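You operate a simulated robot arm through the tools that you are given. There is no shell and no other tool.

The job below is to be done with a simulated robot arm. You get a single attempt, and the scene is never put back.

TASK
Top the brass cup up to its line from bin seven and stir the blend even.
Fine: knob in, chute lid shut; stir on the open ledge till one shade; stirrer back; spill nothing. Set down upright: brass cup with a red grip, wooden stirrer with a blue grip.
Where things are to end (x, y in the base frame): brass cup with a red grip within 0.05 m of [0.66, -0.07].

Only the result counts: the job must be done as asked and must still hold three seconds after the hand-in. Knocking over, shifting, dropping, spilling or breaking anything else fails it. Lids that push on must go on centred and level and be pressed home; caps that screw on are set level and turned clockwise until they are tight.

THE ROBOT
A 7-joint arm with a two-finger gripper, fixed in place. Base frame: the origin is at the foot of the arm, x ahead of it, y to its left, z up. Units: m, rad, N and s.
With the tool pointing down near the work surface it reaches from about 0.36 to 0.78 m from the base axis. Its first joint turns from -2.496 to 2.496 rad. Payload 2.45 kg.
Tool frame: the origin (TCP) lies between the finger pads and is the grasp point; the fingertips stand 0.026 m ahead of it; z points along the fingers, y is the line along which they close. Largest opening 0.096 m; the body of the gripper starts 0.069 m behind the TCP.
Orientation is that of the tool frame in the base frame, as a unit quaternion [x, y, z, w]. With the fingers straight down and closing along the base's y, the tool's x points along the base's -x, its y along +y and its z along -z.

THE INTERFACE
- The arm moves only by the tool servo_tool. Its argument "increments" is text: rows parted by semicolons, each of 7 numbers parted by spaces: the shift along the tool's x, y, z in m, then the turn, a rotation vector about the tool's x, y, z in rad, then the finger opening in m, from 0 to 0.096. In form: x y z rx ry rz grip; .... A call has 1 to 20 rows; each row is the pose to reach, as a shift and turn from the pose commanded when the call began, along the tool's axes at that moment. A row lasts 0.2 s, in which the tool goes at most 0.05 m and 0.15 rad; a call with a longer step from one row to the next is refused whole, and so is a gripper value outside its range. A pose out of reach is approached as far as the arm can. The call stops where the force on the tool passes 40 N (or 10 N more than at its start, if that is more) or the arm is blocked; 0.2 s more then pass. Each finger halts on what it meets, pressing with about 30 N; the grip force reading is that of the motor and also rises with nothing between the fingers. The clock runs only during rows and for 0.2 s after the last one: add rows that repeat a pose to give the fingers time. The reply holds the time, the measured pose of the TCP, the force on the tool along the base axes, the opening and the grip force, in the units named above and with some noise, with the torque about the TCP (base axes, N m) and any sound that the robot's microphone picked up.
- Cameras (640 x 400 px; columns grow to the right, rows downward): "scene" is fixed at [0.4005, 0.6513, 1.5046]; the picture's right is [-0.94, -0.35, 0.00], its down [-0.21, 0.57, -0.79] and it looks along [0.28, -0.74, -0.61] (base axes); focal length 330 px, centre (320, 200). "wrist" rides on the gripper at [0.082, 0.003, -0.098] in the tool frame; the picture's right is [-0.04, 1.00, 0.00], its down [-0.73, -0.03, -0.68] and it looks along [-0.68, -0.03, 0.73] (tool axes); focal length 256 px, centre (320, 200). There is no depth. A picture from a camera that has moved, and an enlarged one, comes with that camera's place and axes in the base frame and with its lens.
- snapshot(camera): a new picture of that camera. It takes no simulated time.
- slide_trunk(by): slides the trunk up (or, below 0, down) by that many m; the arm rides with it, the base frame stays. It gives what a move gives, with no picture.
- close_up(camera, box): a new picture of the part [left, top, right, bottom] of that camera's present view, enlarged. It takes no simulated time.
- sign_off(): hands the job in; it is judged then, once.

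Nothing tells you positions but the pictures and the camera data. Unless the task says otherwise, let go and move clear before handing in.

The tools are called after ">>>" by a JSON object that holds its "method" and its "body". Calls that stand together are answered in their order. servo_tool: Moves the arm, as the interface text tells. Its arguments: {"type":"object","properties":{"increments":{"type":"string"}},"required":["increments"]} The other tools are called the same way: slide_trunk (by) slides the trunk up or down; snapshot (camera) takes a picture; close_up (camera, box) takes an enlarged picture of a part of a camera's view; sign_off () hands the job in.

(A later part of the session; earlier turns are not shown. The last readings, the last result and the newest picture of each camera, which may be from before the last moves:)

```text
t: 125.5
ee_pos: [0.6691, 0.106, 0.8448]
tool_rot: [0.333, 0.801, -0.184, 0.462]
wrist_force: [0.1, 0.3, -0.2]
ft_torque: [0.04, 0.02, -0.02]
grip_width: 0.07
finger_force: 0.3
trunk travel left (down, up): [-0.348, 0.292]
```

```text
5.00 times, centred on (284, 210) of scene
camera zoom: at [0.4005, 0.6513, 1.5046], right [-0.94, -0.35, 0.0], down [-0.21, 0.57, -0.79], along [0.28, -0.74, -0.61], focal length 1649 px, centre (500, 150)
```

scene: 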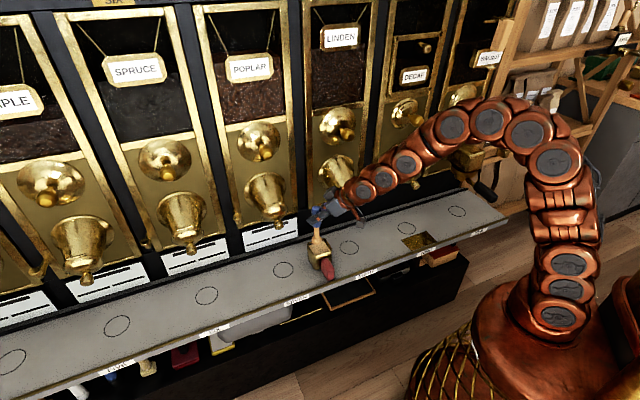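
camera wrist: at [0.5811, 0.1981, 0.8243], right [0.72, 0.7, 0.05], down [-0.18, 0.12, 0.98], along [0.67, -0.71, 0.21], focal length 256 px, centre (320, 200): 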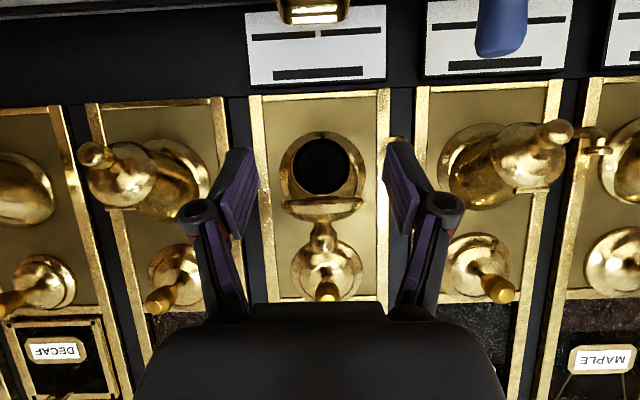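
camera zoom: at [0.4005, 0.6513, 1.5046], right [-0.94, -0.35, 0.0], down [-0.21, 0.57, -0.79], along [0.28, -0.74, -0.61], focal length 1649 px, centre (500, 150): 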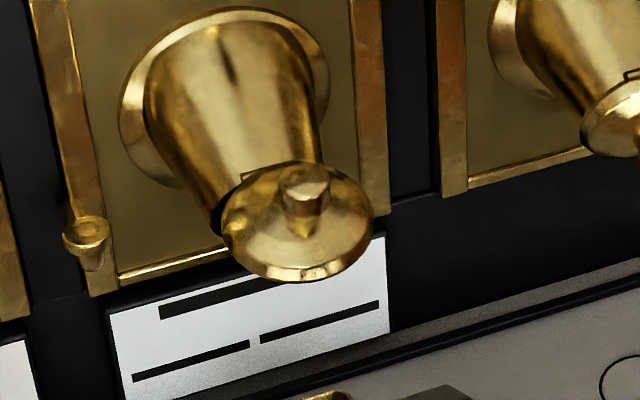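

Lid is open as it was at the start. I'll go up to the dispensing knob again.

>>> {"method": "slide_trunk", "body": {"by": 0.207}}

>>> {"method": "servo_tool", "body": {"increments": "0 -0.001 0 0 -0.09 0 0.07; -0.021 -0.0015 0.0366 0 -0.09 0 0.07; -0.042 -0.0015 0.0732 0 -0.09 0 0.07; -0.063 -0.0015 0.1098 0 -0.09 0 0.07; -0.083 -0.0015 0.1435 0 -0.09 0 0.07; -0.097 -0.0015 0.1675 0 -0.09 0 0.07; -0.1081 -0.0015 0.1883 0 -0.09 0 0.07; -0.1081 -0.0015 0.1883 0 -0.09 0 0.07"}}

>>> {"method": "snapshot", "body": {"camera": "wrist"}}

```text
t: 127.7
ee_pos: [0.6683, 0.1061, 1.0521]
tool_rot: [0.332, 0.801, -0.184, 0.463]
wrist_force: [0.4, -0.1, -0.8]
ft_torque: [0.0, -0.03, 0.0]
grip_width: 0.0698
finger_force: 0.0
trunk travel left (down, up): [-0.555, 0.085]
```

```text
t: 129.5
ee_pos: [0.8236, -0.048, 1.0485]
tool_rot: [0.324, 0.78, -0.199, 0.497]
wrist_force: [0.6, -0.5, 0.1]
ft_torque: [0.05, -0.01, 0.01]
grip_width: 0.0699
finger_force: 0.2
trunk travel left (down, up): [-0.555, 0.085]
```

```text
taken
camera wrist: at [0.7382, 0.0421, 1.016], right [0.71, 0.7, 0.05], down [-0.24, 0.18, 0.95], along [0.66, -0.69, 0.3], focal length 256 px, centre (320, 200)
```

wrist: 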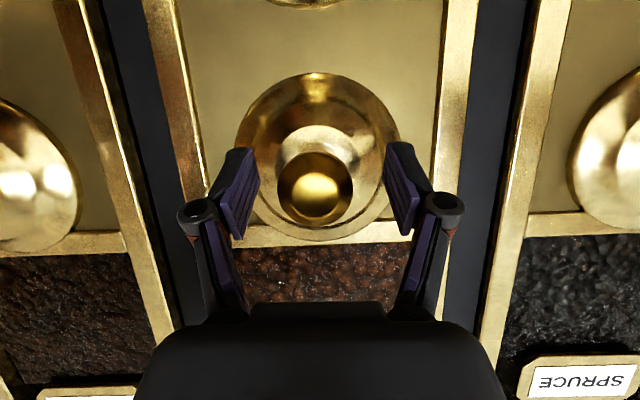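

Knob between the fingers again. I'll trim 2 mm, close, and view the cup.

>>> {"method": "servo_tool", "body": {"increments": "0 -0.0018 0 0 0 0 0.06; 0 -0.0018 0 0 0 0 0.045; 0 -0.0018 0 0 0 0 0.03; 0 -0.0018 0 0 0 0 0.025; 0 -0.0018 0 0 0 0 0.025; 0 -0.0018 0 0 0 0 0.025"}}

>>> {"method": "close_up", "body": {"camera": "scene", "box": [256, 235, 320, 275]}}

>>> {"method": "close_up", "body": {"camera": "scene", "box": [224, 120, 320, 180]}}

```text
t: 130.9
ee_pos: [0.8213, -0.0492, 1.0475]
tool_rot: [0.325, 0.78, -0.199, 0.497]
wrist_force: [-5.1, -1.5, -1.5]
ft_torque: [0.04, -0.07, -0.13]
grip_width: 0.0368
finger_force: 44.9
trunk travel left (down, up): [-0.555, 0.085]
```

```text
10.00 times, centred on (288, 255) of scene
camera zoom: at [0.4005, 0.6513, 1.5046], right [-0.94, -0.35, 0.0], down [-0.21, 0.57, -0.79], along [0.28, -0.74, -0.61], focal length 3298 px, centre (640, -350)
```

zoom: 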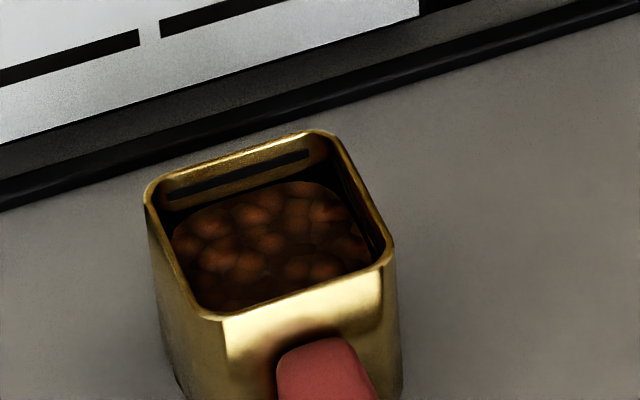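

```text
6.67 times, centred on (272, 150) of scene
camera zoom: at [0.4005, 0.6513, 1.5046], right [-0.94, -0.35, 0.0], down [-0.21, 0.57, -0.79], along [0.28, -0.74, -0.61], focal length 2199 px, centre (640, 533)
```

zoom: 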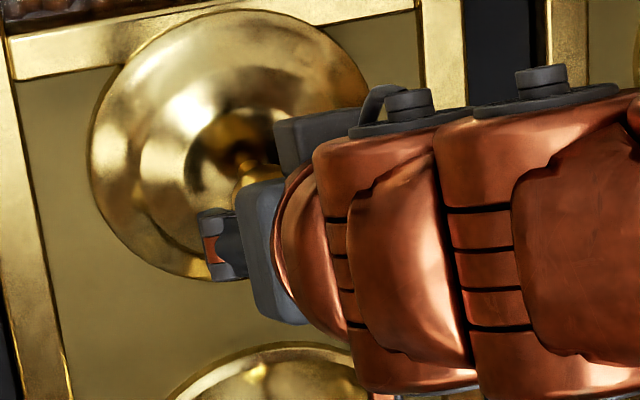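

Ready. I'll pull the knob out again for a short pour and look at the level straight away.

>>> {"method": "servo_tool", "body": {"increments": "0.0064 0 -0.0136 0 0 0 0.025; 0.0064 0 -0.0136 0 0 0 0.025"}}

>>> {"method": "close_up", "body": {"camera": "scene", "box": [256, 235, 320, 275]}}

```text
t: 131.5
ee_pos: [0.8104, -0.0384, 1.048]
tool_rot: [0.323, 0.781, -0.198, 0.497]
wrist_force: [0.9, 0.0, -4.2]
ft_torque: [0.01, 0.02, 0.12]
grip_width: 0.0366
finger_force: 45.2
trunk travel left (down, up): [-0.555, 0.085]
```

```text
10.00 times, centred on (288, 255) of scene
camera zoom: at [0.4005, 0.6513, 1.5046], right [-0.94, -0.35, 0.0], down [-0.21, 0.57, -0.79], along [0.28, -0.74, -0.61], focal length 3298 px, centre (640, -350)
```

zoom: 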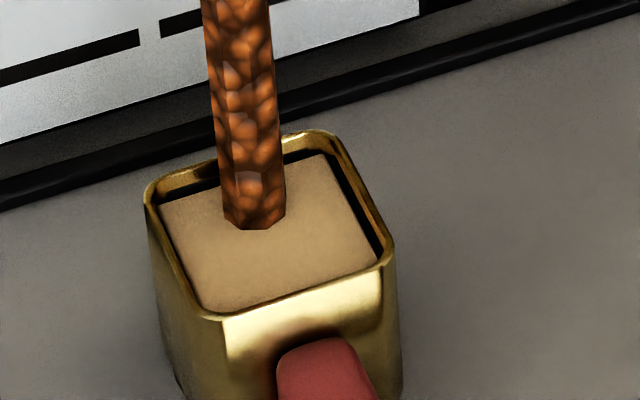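

The pale fresh layer appears at once and sits about 2 mm higher than last time, so a little more is right. I'll hold one more beat, then push the knob fully in.

>>> {"method": "servo_tool", "body": {"increments": "0 0 0 0 0 0 0.025; -0.0068 0 0.0145 0 0 0 0.025; -0.0083 0 0.0175 0 0 0 0.025; -0.0083 0 0.0175 0 0 0 0.025"}}

>>> {"method": "close_up", "body": {"camera": "scene", "box": [256, 235, 320, 275]}}

>>> {"method": "close_up", "body": {"camera": "scene", "box": [224, 120, 320, 180]}}

```text
t: 132.5
ee_pos: [0.8219, -0.0505, 1.0477]
tool_rot: [0.324, 0.78, -0.199, 0.497]
wrist_force: [-28.5, 11.4, -10.1]
ft_torque: [0.27, 0.06, -0.38]
grip_width: 0.0366
finger_force: 44.9
trunk travel left (down, up): [-0.555, 0.085]
```

```text
10.00 times, centred on (288, 255) of scene
camera zoom: at [0.4005, 0.6513, 1.5046], right [-0.94, -0.35, 0.0], down [-0.21, 0.57, -0.79], along [0.28, -0.74, -0.61], focal length 3298 px, centre (640, -350)
```

zoom: 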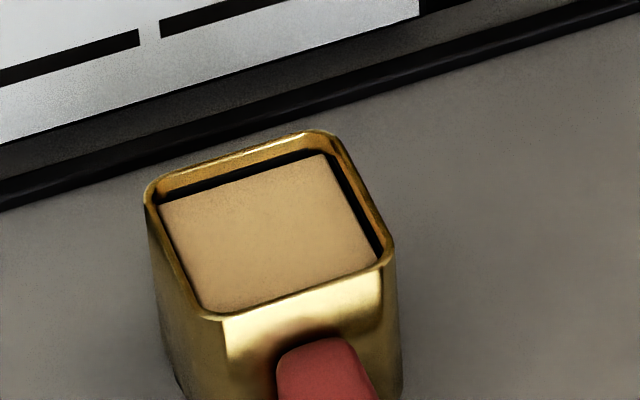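

```text
6.67 times, centred on (272, 150) of scene
camera zoom: at [0.4005, 0.6513, 1.5046], right [-0.94, -0.35, 0.0], down [-0.21, 0.57, -0.79], along [0.28, -0.74, -0.61], focal length 2199 px, centre (640, 533)
```

zoom: 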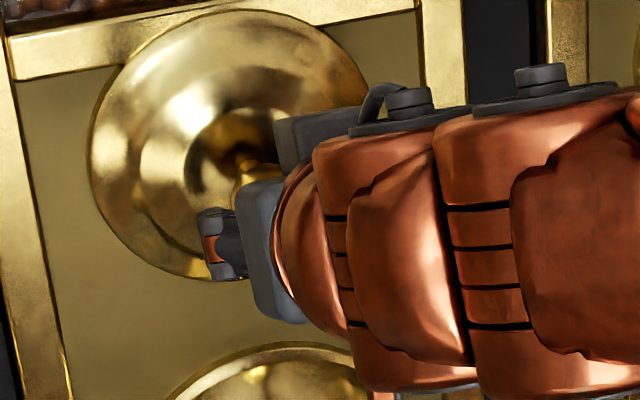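

Knob is home again. I'll compare the pale layer's height with last time at higher zoom.

>>> {"method": "close_up", "body": {"camera": "scene", "box": [264, 240, 304, 265]}}

```text
16.00 times, centred on (284, 252) of scene
camera zoom: at [0.4005, 0.6513, 1.5046], right [-0.94, -0.35, 0.0], down [-0.21, 0.57, -0.79], along [0.28, -0.74, -0.61], focal length 5277 px, centre (896, -640)
```

zoom: 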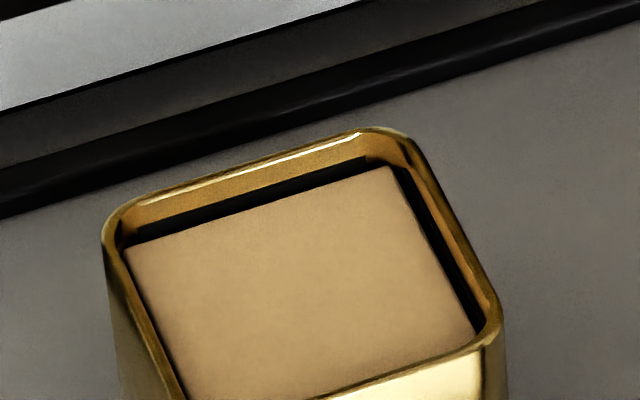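

The pale layer moved exactly with the cup, so it is just a marker fixed at line height. The beans themselves rose by about 3.5 mm, which should now be close to the line. I'll release the knob and back off.

>>> {"method": "servo_tool", "body": {"increments": "0.0017 0 -0.0036 0 0 0 0.025; 0.0017 0 -0.0036 0 0 0 0.05; 0.0017 0 -0.0036 0 0 0 0.07; 0.0017 0 -0.0036 0 0 0 0.07; 0.0017 0 -0.0036 0 0 0 0.07; 0.019 0 -0.04 0 0 0 0.07; 0.037 0 -0.078 0 0 0 0.07; 0.055 0 -0.116 0 0 0 0.07; 0.073 0 -0.154 0 0 0 0.07; 0.09 0 -0.192 0 0 0 0.07; 0.09 0 -0.192 0 0.09 0 0.05; 0.09 0 -0.192 0 0.09 0 0.05"}}

>>> {"method": "slide_trunk", "body": {"by": -0.11}}

>>> {"method": "snapshot", "body": {"camera": "wrist"}}

>>> {"method": "close_up", "body": {"camera": "scene", "box": [220, 110, 316, 170]}}

```text
t: 135.1
ee_pos: [0.6726, 0.0949, 1.051]
tool_rot: [0.332, 0.802, -0.183, 0.461]
wrist_force: [-0.3, -0.5, 0.7]
ft_torque: [-0.01, -0.03, 0.01]
grip_width: 0.0499
finger_force: 0.1
trunk travel left (down, up): [-0.555, 0.085]
```

```text
t: 136.5
ee_pos: [0.6732, 0.0964, 0.9401]
tool_rot: [0.332, 0.802, -0.183, 0.462]
wrist_force: [0.1, 0.5, 0.2]
ft_torque: [0.02, 0.0, 0.0]
grip_width: 0.0495
finger_force: 0.2
trunk travel left (down, up): [-0.445, 0.195]
```

```text
taken
camera wrist: at [0.5862, 0.1878, 0.9199], right [0.72, 0.7, 0.05], down [-0.18, 0.12, 0.98], along [0.67, -0.71, 0.21], focal length 256 px, centre (320, 200)
```

wrist: 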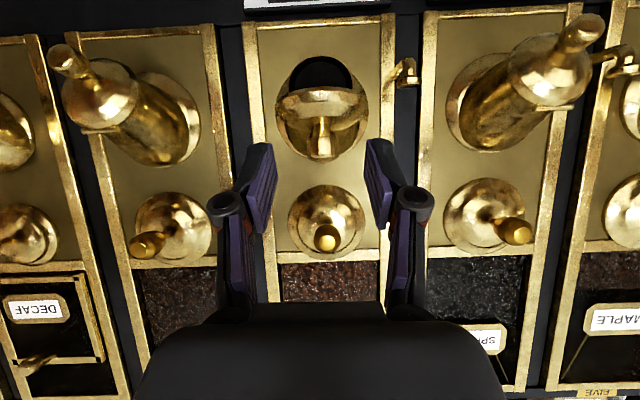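

```text
6.67 times, centred on (268, 140) of scene
camera zoom: at [0.4005, 0.6513, 1.5046], right [-0.94, -0.35, 0.0], down [-0.21, 0.57, -0.79], along [0.28, -0.74, -0.61], focal length 2199 px, centre (667, 600)
```

zoom: 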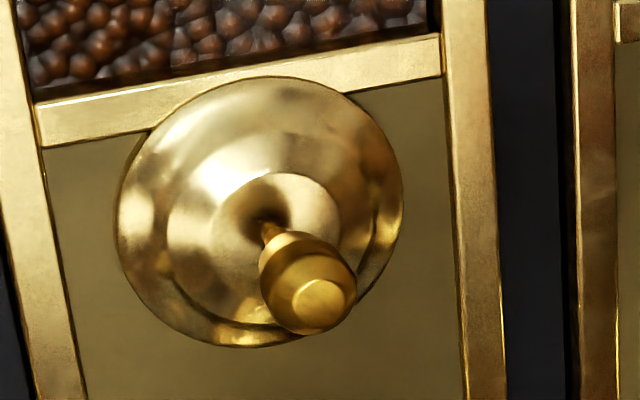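

Knob is in. I'll repeat the lid-closing sweep that worked before, straddling the lid knob.

>>> {"method": "servo_tool", "body": {"increments": "-0.0129 0.0018 0.0244 0 0 0 0.05; -0.0258 0.0018 0.0489 0 0 0 0.05; -0.0387 0.0018 0.0733 0 0 0 0.05; -0.0263 0.0018 0.087 0 0 0 0.05; -0.0139 0.0018 0.1007 0 0 0 0.05; -0.0009 0.0018 0.1134 0 0 0 0.05; 0.007 0.0018 0.1272 0 0 0 0.05; 0.009 0.0018 0.135 0 0 0 0.05; 0.0111 0.0018 0.1427 0 0 0 0.05; 0.0111 0.0018 0.1508 0 0 0 0.05; 0.011 0.0018 0.1588 0 0 0 0.05; 0.0089 0.0018 0.1665 0 0 0 0.05; 0.0068 0.0018 0.1741 0 0 0 0.05; 0.0044 0.0018 0.1789 0 0 0 0.05; 0.0019 0.0018 0.1837 0 0 0 0.05; -0.0003 0.0018 0.1867 0 0 0 0.05; -0.0025 0.0018 0.1897 0 0 0 0.05"}}

>>> {"method": "snapshot", "body": {"camera": "wrist"}}

>>> {"method": "close_up", "body": {"camera": "scene", "box": [220, 160, 380, 260]}}

```text
t: 140.1
ee_pos: [0.7892, -0.0102, 0.8431]
tool_rot: [0.332, 0.803, -0.181, 0.46]
wrist_force: [-20.8, 16.5, -2.9]
ft_torque: [0.0, 0.15, -0.96]
grip_width: 0.0578
finger_force: 5.5
trunk travel left (down, up): [-0.445, 0.195]
stopped in row 17: the force on the tool passed its limit at 45 N (the readings are from after the stop); the commanded pose is now the measured one
```

```text
taken
camera wrist: at [0.7024, 0.0813, 0.8233], right [0.71, 0.7, 0.05], down [-0.18, 0.12, 0.98], along [0.68, -0.71, 0.21], focal length 256 px, centre (320, 200)
```

wrist: 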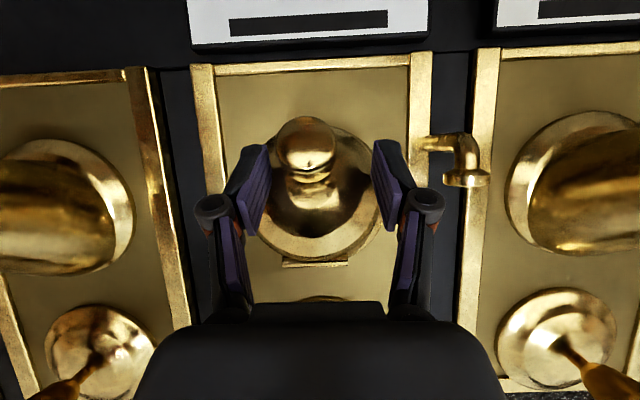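

```text
4.00 times, centred on (300, 210) of scene
camera zoom: at [0.4005, 0.6513, 1.5046], right [-0.94, -0.35, 0.0], down [-0.21, 0.57, -0.79], along [0.28, -0.74, -0.61], focal length 1319 px, centre (400, 160)
```

zoom: 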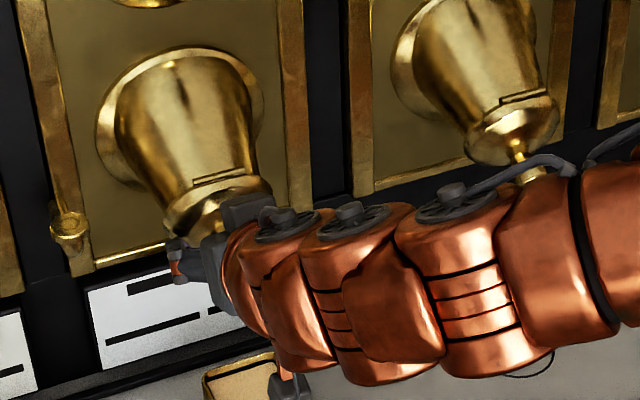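

Identical seating and force to the first closing. I'll back off, pitch to 45° and lower for the cup handle.

>>> {"method": "servo_tool", "body": {"increments": "0.0025 0 -0.0043 0 0 0 0.062; 0.01 0 -0.0173 0 0 0 0.062; 0.025 0 -0.0433 0 0 0 0.062; 0.045 0 -0.078 0 0 0 0.062; 0.065 0 -0.1126 0 0 0 0.062; 0.083 0 -0.1435 0 0 0 0.062; 0.083 0 -0.1435 0 0.13 0 0.06; 0.083 0 -0.1435 0 0.26 0 0.06; 0.083 0 -0.1435 0 0.26 0 0.06"}}

>>> {"method": "slide_trunk", "body": {"by": -0.1}}

>>> {"method": "snapshot", "body": {"camera": "wrist"}}

>>> {"method": "close_up", "body": {"camera": "scene", "box": [220, 160, 380, 260]}}

```text
t: 142.1
ee_pos: [0.6737, 0.1053, 0.8464]
tool_rot: [0.352, 0.856, -0.137, 0.352]
wrist_force: [0.7, -0.1, -0.7]
ft_torque: [0.01, 0.0, 0.06]
grip_width: 0.0599
finger_force: 0.2
trunk travel left (down, up): [-0.445, 0.195]
```

```text
t: 143.4
ee_pos: [0.6726, 0.1038, 0.745]
tool_rot: [0.352, 0.856, -0.137, 0.352]
wrist_force: [-0.1, -0.1, -0.2]
ft_torque: [0.0, -0.02, 0.0]
grip_width: 0.0601
finger_force: 0.0
trunk travel left (down, up): [-0.345, 0.295]
```

```text
taken
camera wrist: at [0.5846, 0.1956, 0.7588], right [0.72, 0.69, 0.04], down [0.0, -0.06, 1.0], along [0.69, -0.72, -0.05], focal length 256 px, centre (320, 200)
```

wrist: 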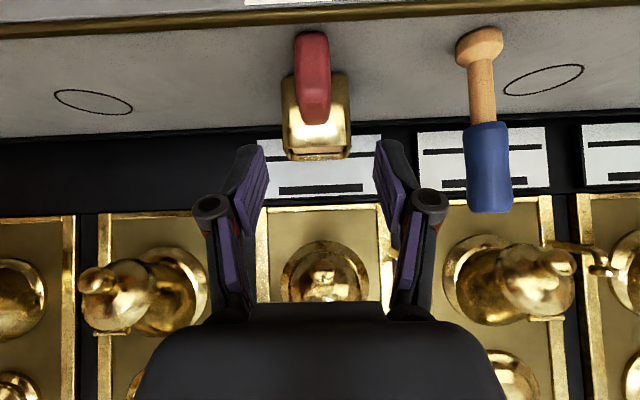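

```text
4.00 times, centred on (300, 210) of scene
camera zoom: at [0.4005, 0.6513, 1.5046], right [-0.94, -0.35, 0.0], down [-0.21, 0.57, -0.79], along [0.28, -0.74, -0.61], focal length 1319 px, centre (400, 160)
```

zoom: 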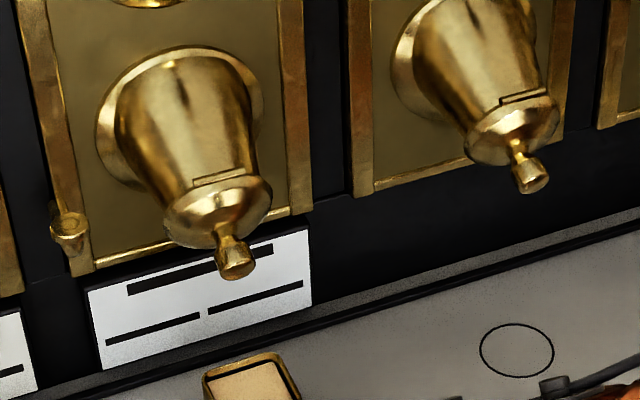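

Lid shut exactly as before. I'll take the slight roll out of the tool and grip the handle again.

>>> {"method": "servo_tool", "body": {"increments": "0 -0.0024 0.02 0.0186 0 0 0.06; 0.0001 -0.0048 0.045 0.0186 0 0 0.06; 0.0001 -0.0048 0.08 0.0186 0 0 0.06; 0.0002 -0.0048 0.112 0.0186 0 0 0.06; 0.0002 -0.0048 0.112 0.0186 0 0 0.06; 0.0002 -0.0048 0.112 0.0186 0 0 0.045; 0.0002 -0.0048 0.112 0.0186 0 0 0.03; 0.0002 -0.0048 0.112 0.0186 0 0 0.015; 0.0002 -0.0048 0.112 0.0186 0 0 0.015; 0.0002 -0.0048 0.112 0.0186 0 0 0.015"}}

>>> {"method": "snapshot", "body": {"camera": "wrist"}}

```text
t: 145.6
ee_pos: [0.7243, 0.0466, 0.6655]
tool_rot: [0.357, 0.855, -0.145, 0.349]
wrist_force: [1.5, -0.8, 1.4]
ft_torque: [-0.18, -0.02, 0.06]
grip_width: 0.0274
finger_force: 30.2
trunk travel left (down, up): [-0.345, 0.295]
```

```text
taken
camera wrist: at [0.6378, 0.1397, 0.6786], right [0.73, 0.68, 0.03], down [0.01, -0.06, 1.0], along [0.68, -0.73, -0.05], focal length 256 px, centre (320, 200)
```

wrist: 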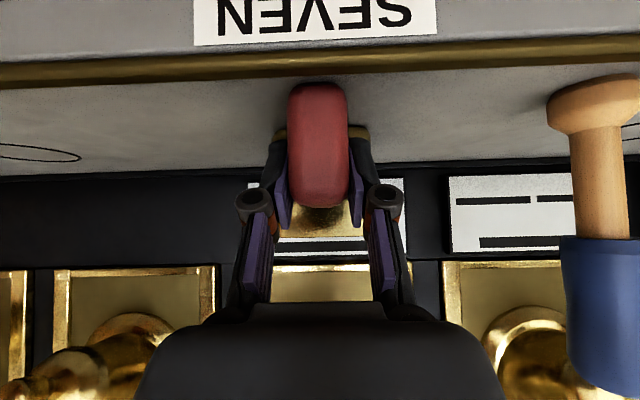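

Gripped. I'll slide back to the goal spot between rings seven and eight.

>>> {"method": "servo_tool", "body": {"increments": "0 -0.004 -0.0012 0 0 0 0.015; 0 -0.011 -0.0014 0 0 0 0.015; 0 -0.02 -0.0014 0 0 0 0.015; 0 -0.029 -0.0014 0 0 0 0.015; 0 -0.038 -0.0014 0 0 0 0.015; 0 -0.048 -0.0014 0 0 0 0.015; 0 -0.058 -0.0014 0 0 0 0.015; 0 -0.068 -0.0014 0 0 0 0.015; 0 -0.078 -0.0014 0 0 0 0.015; 0 -0.088 -0.0014 0 0 0 0.015; 0 -0.098 -0.0014 0 0 0 0.015; 0 -0.108 -0.0014 0 0 0 0.015; 0 -0.117 -0.0014 0 0 0 0.015; 0 -0.124 -0.0014 0 0 0 0.015; 0 -0.1285 -0.0014 0 0 0 0.015; 0 -0.1285 -0.0014 0 0 0 0.015"}}

>>> {"method": "close_up", "body": {"camera": "scene", "box": [240, 200, 400, 300]}}

>>> {"method": "snapshot", "body": {"camera": "wrist"}}

```text
t: 149.0
ee_pos: [0.6346, -0.0431, 0.6669]
tool_rot: [0.356, 0.855, -0.146, 0.348]
wrist_force: [-1.1, -0.5, -0.1]
ft_torque: [0.04, 0.01, -0.01]
grip_width: 0.0274
finger_force: 29.9
trunk travel left (down, up): [-0.345, 0.295]
```

```text
4.00 times, centred on (320, 250) of scene
camera zoom: at [0.4005, 0.6513, 1.5046], right [-0.94, -0.35, 0.0], down [-0.21, 0.57, -0.79], along [0.28, -0.74, -0.61], focal length 1319 px, centre (320, 0)
```

zoom: 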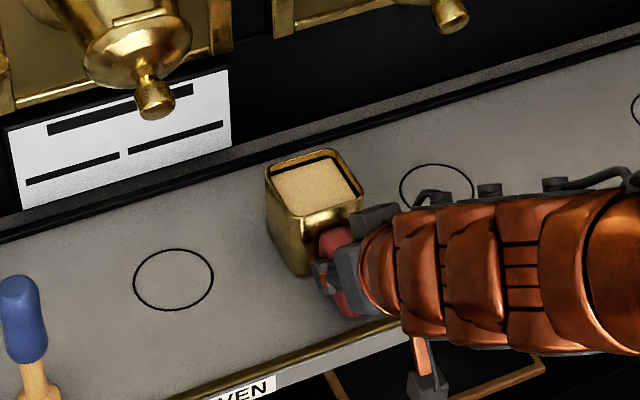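

```text
taken
camera wrist: at [0.547, 0.05, 0.6798], right [0.73, 0.68, 0.03], down [0.01, -0.06, 1.0], along [0.68, -0.73, -0.05], focal length 256 px, centre (320, 200)
```

wrist: 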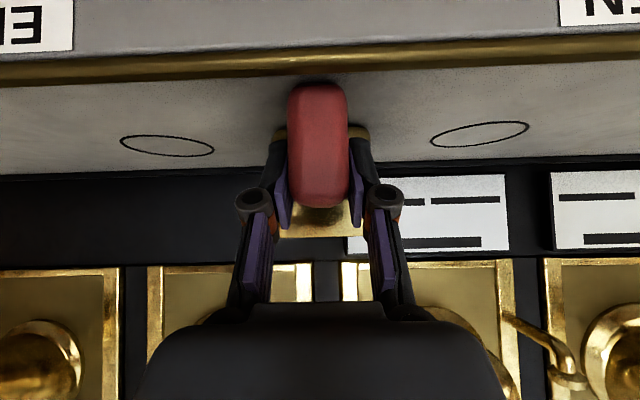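

I'll move the last 4 mm outward, keeping just shy of the lip, then release and back off.

>>> {"method": "servo_tool", "body": {"increments": "0.0014 -0.0008 -0.0014 0 0 0 0.015; 0.0028 -0.0015 -0.0028 0 0 0 0.015; 0.0028 -0.0015 -0.0028 0 0 0 0.015; 0.0028 -0.0015 -0.0028 0 0 0 0.03; 0.0028 -0.0015 -0.0028 0 0 0 0.045; 0.0028 -0.0015 -0.0028 0 0 0 0.06; 0.0028 -0.0015 -0.0028 0 0 0 0.06; 0.0028 -0.0015 -0.042 0 0 0 0.06; 0.0028 -0.0015 -0.082 0 0 0 0.06; 0.0028 -0.0015 -0.122 0 0 0 0.06; 0.0028 -0.0015 -0.122 0 0 0 0.06"}}

>>> {"method": "close_up", "body": {"camera": "scene", "box": [240, 200, 400, 300]}}

>>> {"method": "snapshot", "body": {"camera": "wrist"}}

```text
t: 151.4
ee_pos: [0.5715, 0.0181, 0.7514]
tool_rot: [0.356, 0.855, -0.145, 0.349]
wrist_force: [-0.1, 0.4, 0.4]
ft_torque: [0.02, -0.01, 0.03]
grip_width: 0.0601
finger_force: 0.0
trunk travel left (down, up): [-0.345, 0.295]
```

```text
4.00 times, centred on (320, 250) of scene
camera zoom: at [0.4005, 0.6513, 1.5046], right [-0.94, -0.35, 0.0], down [-0.21, 0.57, -0.79], along [0.28, -0.74, -0.61], focal length 1319 px, centre (320, 0)
```

zoom: 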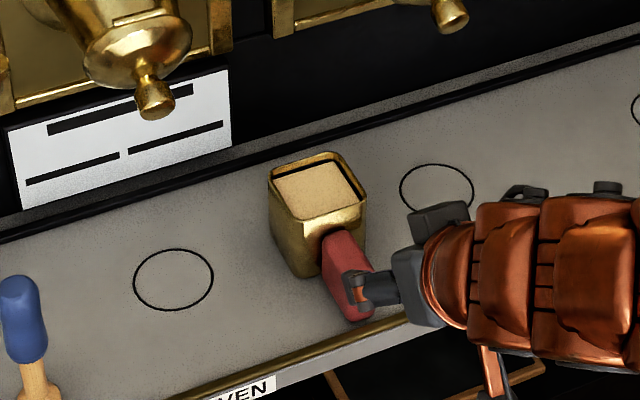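

```text
taken
camera wrist: at [0.484, 0.1112, 0.7644], right [0.73, 0.68, 0.03], down [0.01, -0.06, 1.0], along [0.68, -0.73, -0.05], focal length 256 px, centre (320, 200)
```

wrist: 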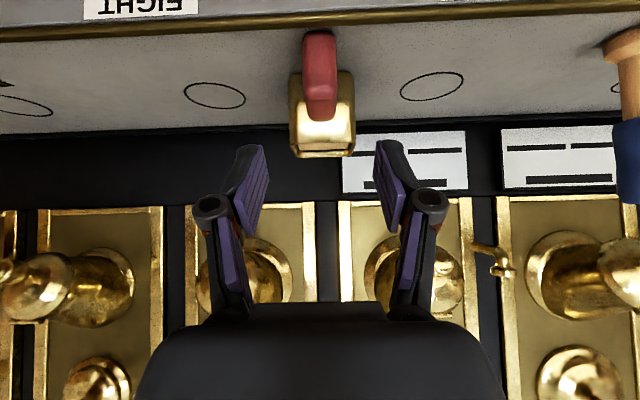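

Cup is back in place. Now the stirrer again: I'll yaw to +x and stage in front of it.

>>> {"method": "servo_tool", "body": {"increments": "-0.011 0.03 -0.0101 -0.092 0 -0.0942 0.065; -0.022 0.06 -0.0203 -0.184 0 -0.1884 0.07; -0.0331 0.09 -0.0304 -0.276 0 -0.2827 0.075; -0.0441 0.12 -0.0405 -0.368 0 -0.3769 0.075; -0.0551 0.15 -0.0507 -0.46 0 -0.4711 0.075; -0.0661 0.1793 -0.0608 -0.552 0 -0.5653 0.075; -0.0661 0.1793 -0.0608 -0.552 0 -0.5653 0.075"}}

>>> {"method": "snapshot", "body": {"camera": "wrist"}}

```text
t: 153.0
ee_pos: [0.7015, 0.1378, 0.8403]
tool_rot: [-0.002, 0.926, 0.001, 0.377]
wrist_force: [0.8, 0.5, -0.5]
ft_torque: [0.02, -0.01, -0.01]
grip_width: 0.0752
finger_force: 0.1
trunk travel left (down, up): [-0.345, 0.295]
```

```text
taken
camera wrist: at [0.5741, 0.1427, 0.8533], right [0.03, 1.0, 0.03], down [0.05, -0.03, 1.0], along [1.0, -0.02, -0.05], focal length 256 px, centre (320, 200)
```

wrist: 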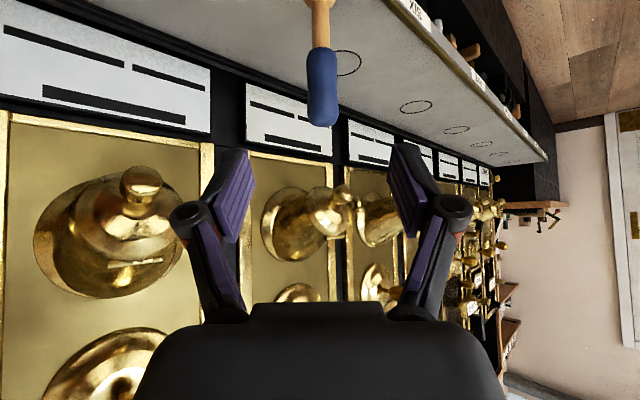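

The stirrer is centred. I'll advance, straddle and close on the blue grip.

>>> {"method": "servo_tool", "body": {"increments": "-0.008 0.0037 0.03 0 0 0 0.075; -0.0151 0.0037 0.065 0 0 0 0.075; -0.0151 0.0037 0.1 0 0 0 0.075; -0.0151 0.0037 0.135 0 0 0 0.075; -0.0151 0.0037 0.1605 0 0 0 0.075; -0.0151 0.0037 0.1605 0 0 0 0.075"}}

>>> {"method": "snapshot", "body": {"camera": "wrist"}}

```text
t: 154.4
ee_pos: [0.8239, 0.146, 0.739]
tool_rot: [-0.001, 0.926, -0.001, 0.378]
wrist_force: [0.4, -0.1, -0.4]
ft_torque: [0.0, -0.02, -0.02]
grip_width: 0.075
finger_force: 0.1
trunk travel left (down, up): [-0.345, 0.295]
```

```text
taken
camera wrist: at [0.6976, 0.1499, 0.7507], right [0.03, 1.0, 0.03], down [0.05, -0.03, 1.0], along [1.0, -0.03, -0.05], focal length 256 px, centre (320, 200)
```

wrist: 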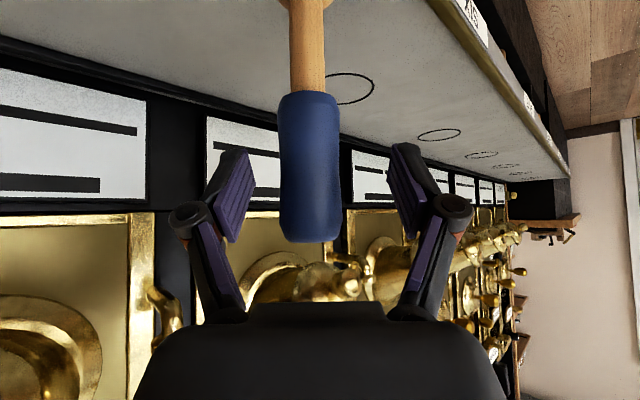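

Off by about 5 mm sideways. I'll correct and then close.

>>> {"method": "servo_tool", "body": {"increments": "0 -0.0025 0 0 0 0 0.075; 0 -0.0048 0 0 0 0 0.075; 0 -0.0048 0 0 0 0 0.075; 0 -0.0048 0 0 0 0 0.06; 0 -0.0048 0 0 0 0 0.045; 0 -0.0048 0 0 0 0 0.035; 0 -0.0048 0 0 0 0 0.025; 0 -0.0048 0 0 0 0 0.02; 0 -0.0048 0 0 0 0 0.02"}}

>>> {"method": "snapshot", "body": {"camera": "wrist"}}

>>> {"method": "close_up", "body": {"camera": "scene", "box": [180, 230, 308, 310]}}

```text
t: 156.4
ee_pos: [0.826, 0.1394, 0.738]
tool_rot: [-0.001, 0.926, 0.0, 0.378]
wrist_force: [0.7, 0.9, 1.6]
ft_torque: [0.07, -0.01, 0.0]
grip_width: 0.0295
finger_force: 30.4
trunk travel left (down, up): [-0.345, 0.295]
```

```text
taken
camera wrist: at [0.6985, 0.1437, 0.7507], right [0.03, 1.0, 0.03], down [0.05, -0.03, 1.0], along [1.0, -0.03, -0.05], focal length 256 px, centre (320, 200)
```

wrist: 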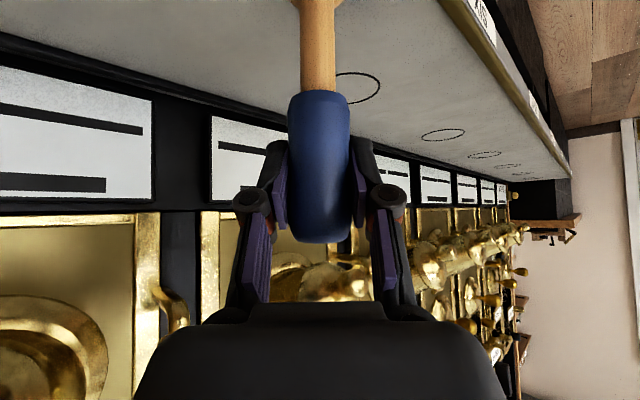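

```text
5.00 times, centred on (244, 270) of scene
camera zoom: at [0.4005, 0.6513, 1.5046], right [-0.94, -0.35, 0.0], down [-0.21, 0.57, -0.79], along [0.28, -0.74, -0.61], focal length 1649 px, centre (700, -150)
```

zoom: 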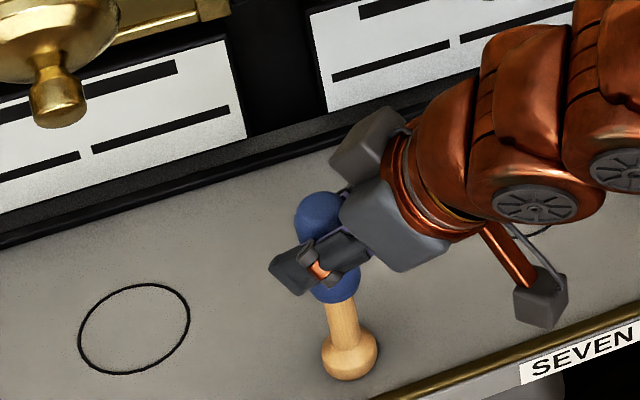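

Gripped. I'll lift it straight up and carry it to above the cup by the same route.

>>> {"method": "slide_trunk", "body": {"by": 0.11}}

>>> {"method": "servo_tool", "body": {"increments": "0.0258 0 -0.0251 0 0 0 0.02; 0.0515 0 -0.0503 0 0 0 0.02; 0.0773 0 -0.0754 0 0 0 0.02; 0.103 -0.01 -0.1005 0 0 0 0.02; 0.103 -0.045 -0.1005 0 0 0 0.02; 0.103 -0.085 -0.1005 0 0 0 0.02; 0.103 -0.125 -0.1005 0 0 0 0.02; 0.103 -0.165 -0.1005 0 0 0 0.02; 0.103 -0.2 -0.1005 0 0 0 0.02; 0.103 -0.225 -0.1005 0 0 0 0.02; 0.103 -0.236 -0.1005 0 0 0 0.02; 0.103 -0.236 -0.1005 0 0 0 0.02"}}

>>> {"method": "close_up", "body": {"camera": "scene", "box": [288, 215, 352, 255]}}

```text
t: 157.8
ee_pos: [0.8257, 0.1403, 0.8482]
tool_rot: [0.0, 0.926, -0.001, 0.377]
wrist_force: [-0.2, 0.4, -1.2]
ft_torque: [-0.02, 0.01, 0.02]
grip_width: 0.0296
finger_force: 29.8
trunk travel left (down, up): [-0.455, 0.185]
```

```text
t: 160.4
ee_pos: [0.6827, -0.0954, 0.846]
tool_rot: [-0.002, 0.926, 0.001, 0.378]
wrist_force: [0.9, -1.0, -1.4]
ft_torque: [0.02, -0.01, -0.01]
grip_width: 0.0294
finger_force: 30.3
trunk travel left (down, up): [-0.455, 0.185]
```

```text
10.00 times, centred on (320, 235) of scene
camera zoom: at [0.4005, 0.6513, 1.5046], right [-0.94, -0.35, 0.0], down [-0.21, 0.57, -0.79], along [0.28, -0.74, -0.61], focal length 3298 px, centre (320, -150)
```

zoom: 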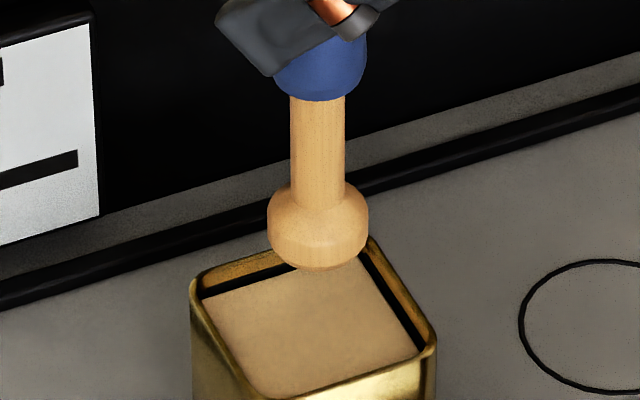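

Well aligned, same as before. I'll lower into the cup.

>>> {"method": "servo_tool", "body": {"increments": "0.0077 -0.0015 0.0065 0 0 0 0.02; 0.0147 -0.0015 0.0136 0 0 0 0.02; 0.0217 -0.0015 0.0208 0 0 0 0.02; 0.0287 -0.0015 0.0279 0 0 0 0.02; 0.0356 -0.0015 0.0351 0 0 0 0.02; 0.0426 -0.0015 0.0422 0 0 0 0.02; 0.0426 -0.0015 0.0422 0 0 0 0.02"}}

>>> {"method": "close_up", "body": {"camera": "scene", "box": [288, 225, 352, 265]}}

```text
t: 162.0
ee_pos: [0.6819, -0.0983, 0.7874]
tool_rot: [-0.001, 0.926, 0.0, 0.378]
wrist_force: [-0.5, 0.8, -2.1]
ft_torque: [0.02, -0.01, -0.02]
grip_width: 0.0296
finger_force: 30.2
trunk travel left (down, up): [-0.455, 0.185]
```

```text
10.00 times, centred on (320, 245) of scene
camera zoom: at [0.4005, 0.6513, 1.5046], right [-0.94, -0.35, 0.0], down [-0.21, 0.57, -0.79], along [0.28, -0.74, -0.61], focal length 3298 px, centre (320, -250)
```

zoom: 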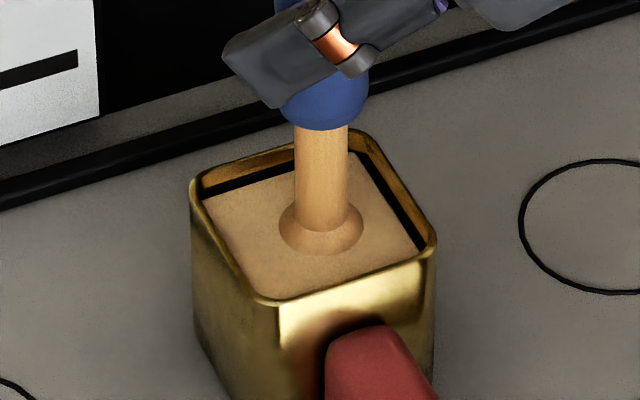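

Centred. I'll lower the rest and stir in circles.

>>> {"method": "servo_tool", "body": {"increments": "0.0069 0.0005 0.0087 0 0 0 0.02; 0.0138 0.0009 0.0173 0 0 0 0.02; 0.0088 0.0009 0.0222 0 0 0 0.02; 0.0103 0.0059 0.0208 0 0 0 0.02; 0.0138 0.0079 0.0173 0 0 0 0.02; 0.0173 0.0059 0.0138 0 0 0 0.02; 0.0188 0.0009 0.0124 0 0 0 0.02; 0.0173 -0.0041 0.0138 0 0 0 0.02; 0.0138 -0.0061 0.0173 0 0 0 0.02; 0.0103 -0.0041 0.0208 0 0 0 0.02; 0.0088 0.0009 0.0222 0 0 0 0.02; 0.0103 0.0059 0.0208 0 0 0 0.02; 0.0138 0.0079 0.0173 0 0 0 0.02; 0.0173 0.0059 0.0138 0 0 0 0.02; 0.0188 0.0009 0.0124 0 0 0 0.02; 0.0173 -0.0041 0.0138 0 0 0 0.02; 0.0138 -0.0061 0.0173 0 0 0 0.02; 0.0103 -0.0041 0.0208 0 0 0 0.02; 0.0138 0.0009 0.0173 0 0 0 0.02"}}

>>> {"method": "servo_tool", "body": {"increments": "-0.005 0 0.0049 0 0 0 0.02; -0.0035 0.005 0.0035 0 0 0 0.02; 0 0.007 0 0 0 0 0.02; 0.0035 0.005 -0.0035 0 0 0 0.02; 0.005 0 -0.0049 0 0 0 0.02; 0.0035 -0.005 -0.0035 0 0 0 0.02; 0 -0.007 0 0 0 0 0.02; -0.0035 -0.005 0.0035 0 0 0 0.02; -0.005 0 0.0049 0 0 0 0.02; -0.0035 0.005 0.0035 0 0 0 0.02; 0 0.007 0 0 0 0 0.02; 0.0035 0.005 -0.0035 0 0 0 0.02; 0.005 0 -0.0049 0 0 0 0.02; 0.0035 -0.005 -0.0035 0 0 0 0.02; 0 -0.007 0 0 0 0 0.02; -0.0035 -0.005 0.0035 0 0 0 0.02; -0.005 0 0.0049 0 0 0 0.02; -0.0035 0.005 0.0035 0 0 0 0.02; 0 0 0 0 0 0 0.02"}}

>>> {"method": "close_up", "body": {"camera": "scene", "box": [288, 225, 352, 265]}}

```text
t: 166.0
ee_pos: [0.6834, -0.0979, 0.7643]
tool_rot: [0.0, 0.926, -0.001, 0.377]
wrist_force: [-0.3, -0.6, -0.9]
ft_torque: [0.0, -0.02, 0.02]
grip_width: 0.0296
finger_force: 30.3
trunk travel left (down, up): [-0.455, 0.185]
```

```text
t: 170.0
ee_pos: [0.6817, -0.0957, 0.7651]
tool_rot: [-0.001, 0.926, 0.0, 0.377]
wrist_force: [-0.6, 0.3, -1.7]
ft_torque: [0.01, 0.04, 0.0]
grip_width: 0.0294
finger_force: 30.3
trunk travel left (down, up): [-0.455, 0.185]
```

```text
10.00 times, centred on (320, 245) of scene
camera zoom: at [0.4005, 0.6513, 1.5046], right [-0.94, -0.35, 0.0], down [-0.21, 0.57, -0.79], along [0.28, -0.74, -0.61], focal length 3298 px, centre (320, -250)
```

zoom: 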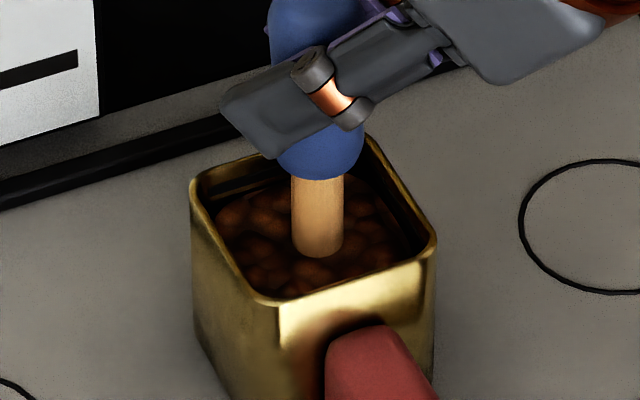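

One shade again, and the beans now sit visibly higher. I'll give one more set of turns, lift out, and check level.

>>> {"method": "servo_tool", "body": {"increments": "-0.005 0 0.0049 0 0 0 0.02; -0.0035 -0.005 0.0035 0 0 0 0.02; 0 -0.007 0 0 0 0 0.02; 0.0035 -0.005 -0.0035 0 0 0 0.02; 0.005 0 -0.0049 0 0 0 0.02; 0.0035 0.005 -0.0035 0 0 0 0.02; 0 0.007 0 0 0 0 0.02; -0.0035 0.005 0.0035 0 0 0 0.02; -0.005 0 0.0049 0 0 0 0.02; -0.0035 -0.005 0.0035 0 0 0 0.02; 0 -0.007 0 0 0 0 0.02; 0.0035 -0.005 -0.0035 0 0 0 0.02; 0.005 0 -0.0049 0 0 0 0.02; 0.0035 0.005 -0.0035 0 0 0 0.02; 0 0.007 0 0 0 0 0.02; -0.0035 0.005 0.0035 0 0 0 0.02; 0 0 0 0 0 0 0.02; 0 0 0 0 0 0 0.02"}}

>>> {"method": "slide_trunk", "body": {"by": 0.086}}

>>> {"method": "close_up", "body": {"camera": "scene", "box": [288, 225, 352, 265]}}

>>> {"method": "close_up", "body": {"camera": "scene", "box": [304, 230, 336, 250]}}

```text
t: 173.8
ee_pos: [0.6844, -0.0966, 0.7659]
tool_rot: [-0.001, 0.926, 0.0, 0.378]
wrist_force: [-0.7, -0.4, -1.5]
ft_torque: [0.01, 0.02, 0.0]
grip_width: 0.0293
finger_force: 30.3
trunk travel left (down, up): [-0.455, 0.185]
```

```text
t: 175.0
ee_pos: [0.683, -0.0969, 0.8523]
tool_rot: [0.0, 0.926, -0.001, 0.378]
wrist_force: [-0.6, 0.7, -1.1]
ft_torque: [0.01, 0.01, 0.01]
grip_width: 0.0295
finger_force: 30.1
trunk travel left (down, up): [-0.541, 0.099]
```

```text
10.00 times, centred on (320, 245) of scene
camera zoom: at [0.4005, 0.6513, 1.5046], right [-0.94, -0.35, 0.0], down [-0.21, 0.57, -0.79], along [0.28, -0.74, -0.61], focal length 3298 px, centre (320, -250)
```

zoom: 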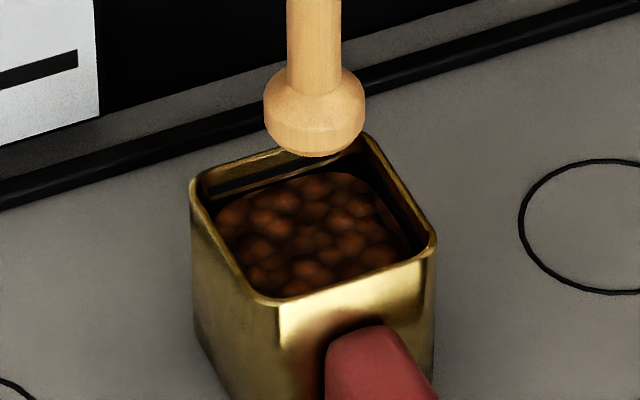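

```text
16.00 times, centred on (320, 240) of scene
camera zoom: at [0.4005, 0.6513, 1.5046], right [-0.94, -0.35, 0.0], down [-0.21, 0.57, -0.79], along [0.28, -0.74, -0.61], focal length 5277 px, centre (320, -440)
```

zoom: 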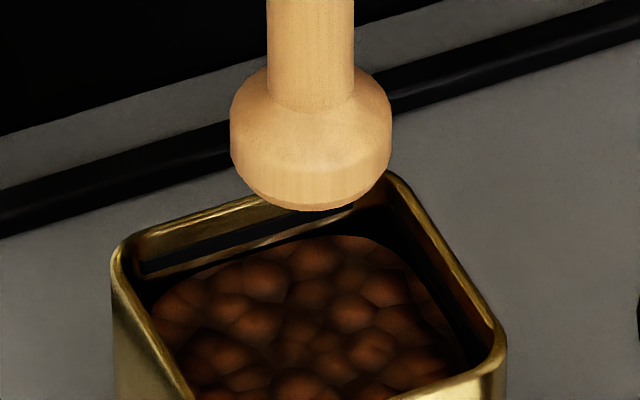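

The bean surface is now within about the line's own thickness. I'll return the stirrer to its home spot.

>>> {"method": "servo_tool", "body": {"increments": "0 0.03 0 0 0 0 0.02; 0 0.07 0 0 0 0 0.02; 0 0.11 0 0 0 0 0.02; 0 0.15 0 0 0 0 0.02; 0 0.19 0 0 0 0 0.02; 0 0.225 0 0 0 0 0.02; 0 0.2363 0 0 0 0 0.02; -0.0255 0.2363 0.025 0 0 0 0.02; -0.051 0.2363 0.0499 0 0 0 0.02; -0.0765 0.2363 0.0748 0 0 0 0.02; -0.096 0.2363 0.0937 0 0 0 0.02; -0.1022 0.2363 0.0998 0 0 0 0.02; -0.1022 0.2363 0.0998 0 0 0 0.02"}}

>>> {"method": "slide_trunk", "body": {"by": -0.109}}

>>> {"method": "close_up", "body": {"camera": "scene", "box": [180, 230, 308, 310]}}

```text
t: 177.8
ee_pos: [0.8263, 0.1394, 0.8522]
tool_rot: [0.0, 0.926, -0.001, 0.378]
wrist_force: [0.5, 0.6, -1.6]
ft_torque: [0.01, -0.02, 0.01]
grip_width: 0.0295
finger_force: 30.3
trunk travel left (down, up): [-0.541, 0.099]
```

```text
t: 179.2
ee_pos: [0.8268, 0.1403, 0.7421]
tool_rot: [0.0, 0.926, 0.0, 0.378]
wrist_force: [-0.4, -0.8, -2.3]
ft_torque: [-0.01, -0.01, -0.01]
grip_width: 0.0295
finger_force: 30.0
trunk travel left (down, up): [-0.432, 0.208]
```

```text
5.00 times, centred on (244, 270) of scene
camera zoom: at [0.4005, 0.6513, 1.5046], right [-0.94, -0.35, 0.0], down [-0.21, 0.57, -0.79], along [0.28, -0.74, -0.61], focal length 1649 px, centre (700, -150)
```

zoom: 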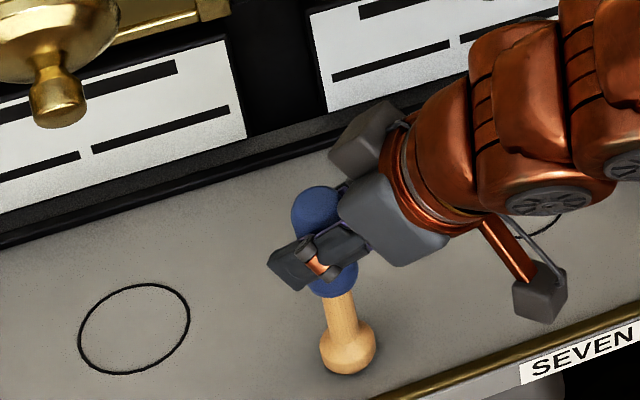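

A few millimetres above home. I'll set it down gently.

>>> {"method": "servo_tool", "body": {"increments": "0.0008 0 0.0008 0 0 0 0.02; 0.0016 0 0.0016 0 0 0 0.02; 0.0024 0 0.0024 0 0 0 0.02; 0.0032 0 0.0032 0 0 0 0.02; 0.0032 0 0.0032 0 0 0 0.02"}}

```text
t: 180.4
ee_pos: [0.8256, 0.1402, 0.7394]
tool_rot: [-0.001, 0.926, -0.001, 0.377]
wrist_force: [0.5, 0.4, -1.2]
ft_torque: [-0.01, -0.02, 0.01]
grip_width: 0.0295
finger_force: 30.7
trunk travel left (down, up): [-0.432, 0.208]
```

>>> {"method": "servo_tool", "body": {"increments": "0.0005 0 0.0005 0 0 0 0.02; 0.001 0 0.001 0 0 0 0.02; 0.0015 0 0.0015 0 0 0 0.02; 0.0015 0 0.0015 0 0 0 0.02"}}

>>> {"method": "close_up", "body": {"camera": "scene", "box": [224, 270, 288, 310]}}

```text
t: 181.4
ee_pos: [0.8269, 0.1398, 0.7387]
tool_rot: [-0.001, 0.925, 0.0, 0.379]
wrist_force: [-0.6, -2.3, 14.9]
ft_torque: [-0.21, -0.02, 0.01]
grip_width: 0.0296
finger_force: 29.9
trunk travel left (down, up): [-0.432, 0.208]
```

```text
10.00 times, centred on (256, 290) of scene
camera zoom: at [0.4005, 0.6513, 1.5046], right [-0.94, -0.35, 0.0], down [-0.21, 0.57, -0.79], along [0.28, -0.74, -0.61], focal length 3298 px, centre (960, -700)
```

zoom: 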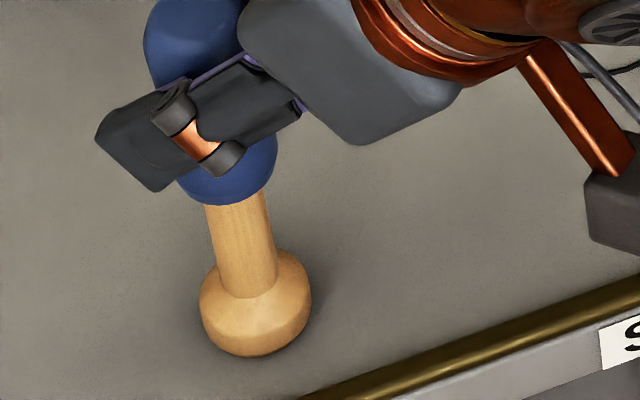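

Bearing on the ledge. I'll ease up, release and withdraw.

>>> {"method": "servo_tool", "body": {"increments": "-0.001 0 -0.0011 0 0 0 0.02; -0.001 0 -0.0011 0 0 0 0.035; -0.001 0 -0.0011 0 0 0 0.05; -0.001 0 -0.0011 0 0 0 0.065; -0.001 0 -0.0011 0 0 0 0.075; -0.001 0 -0.0011 0 0 0 0.075; 0 0 -0.02 0 0 0 0.075; 0 0 -0.05 0 0 0 0.075; 0 0 -0.09 0 0 0 0.075; 0 0 -0.13 0 0 0 0.075; 0 0 -0.17 0 0 0 0.075; 0 0 -0.2 0 0 0 0.075; 0 0 -0.2 0 0 0 0.075"}}

>>> {"method": "snapshot", "body": {"camera": "scene"}}

>>> {"method": "close_up", "body": {"camera": "scene", "box": [180, 230, 308, 310]}}

>>> {"method": "close_up", "body": {"camera": "scene", "box": [288, 225, 352, 265]}}

```text
t: 184.2
ee_pos: [0.6857, 0.1421, 0.8784]
tool_rot: [-0.001, 0.926, 0.0, 0.376]
wrist_force: [0.3, 0.7, 0.5]
ft_torque: [0.01, 0.01, 0.0]
grip_width: 0.0747
finger_force: 0.1
trunk travel left (down, up): [-0.432, 0.208]
```

```text
taken
```

scene: 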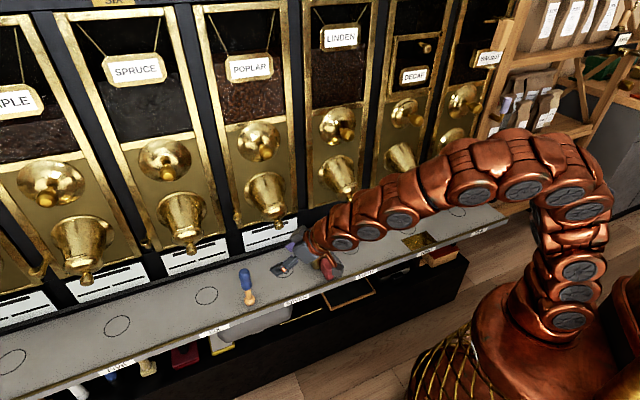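

```text
5.00 times, centred on (244, 270) of scene
camera zoom: at [0.4005, 0.6513, 1.5046], right [-0.94, -0.35, 0.0], down [-0.21, 0.57, -0.79], along [0.28, -0.74, -0.61], focal length 1649 px, centre (700, -150)
```

zoom: 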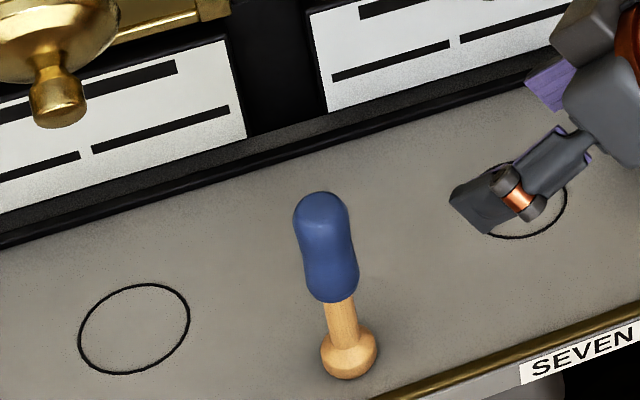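

```text
10.00 times, centred on (320, 245) of scene
camera zoom: at [0.4005, 0.6513, 1.5046], right [-0.94, -0.35, 0.0], down [-0.21, 0.57, -0.79], along [0.28, -0.74, -0.61], focal length 3298 px, centre (320, -250)
```

zoom: 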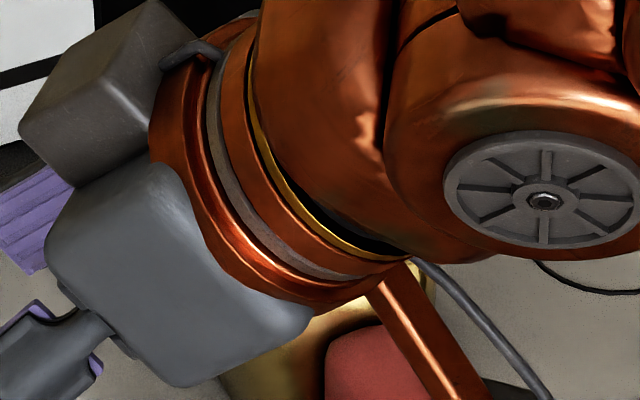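

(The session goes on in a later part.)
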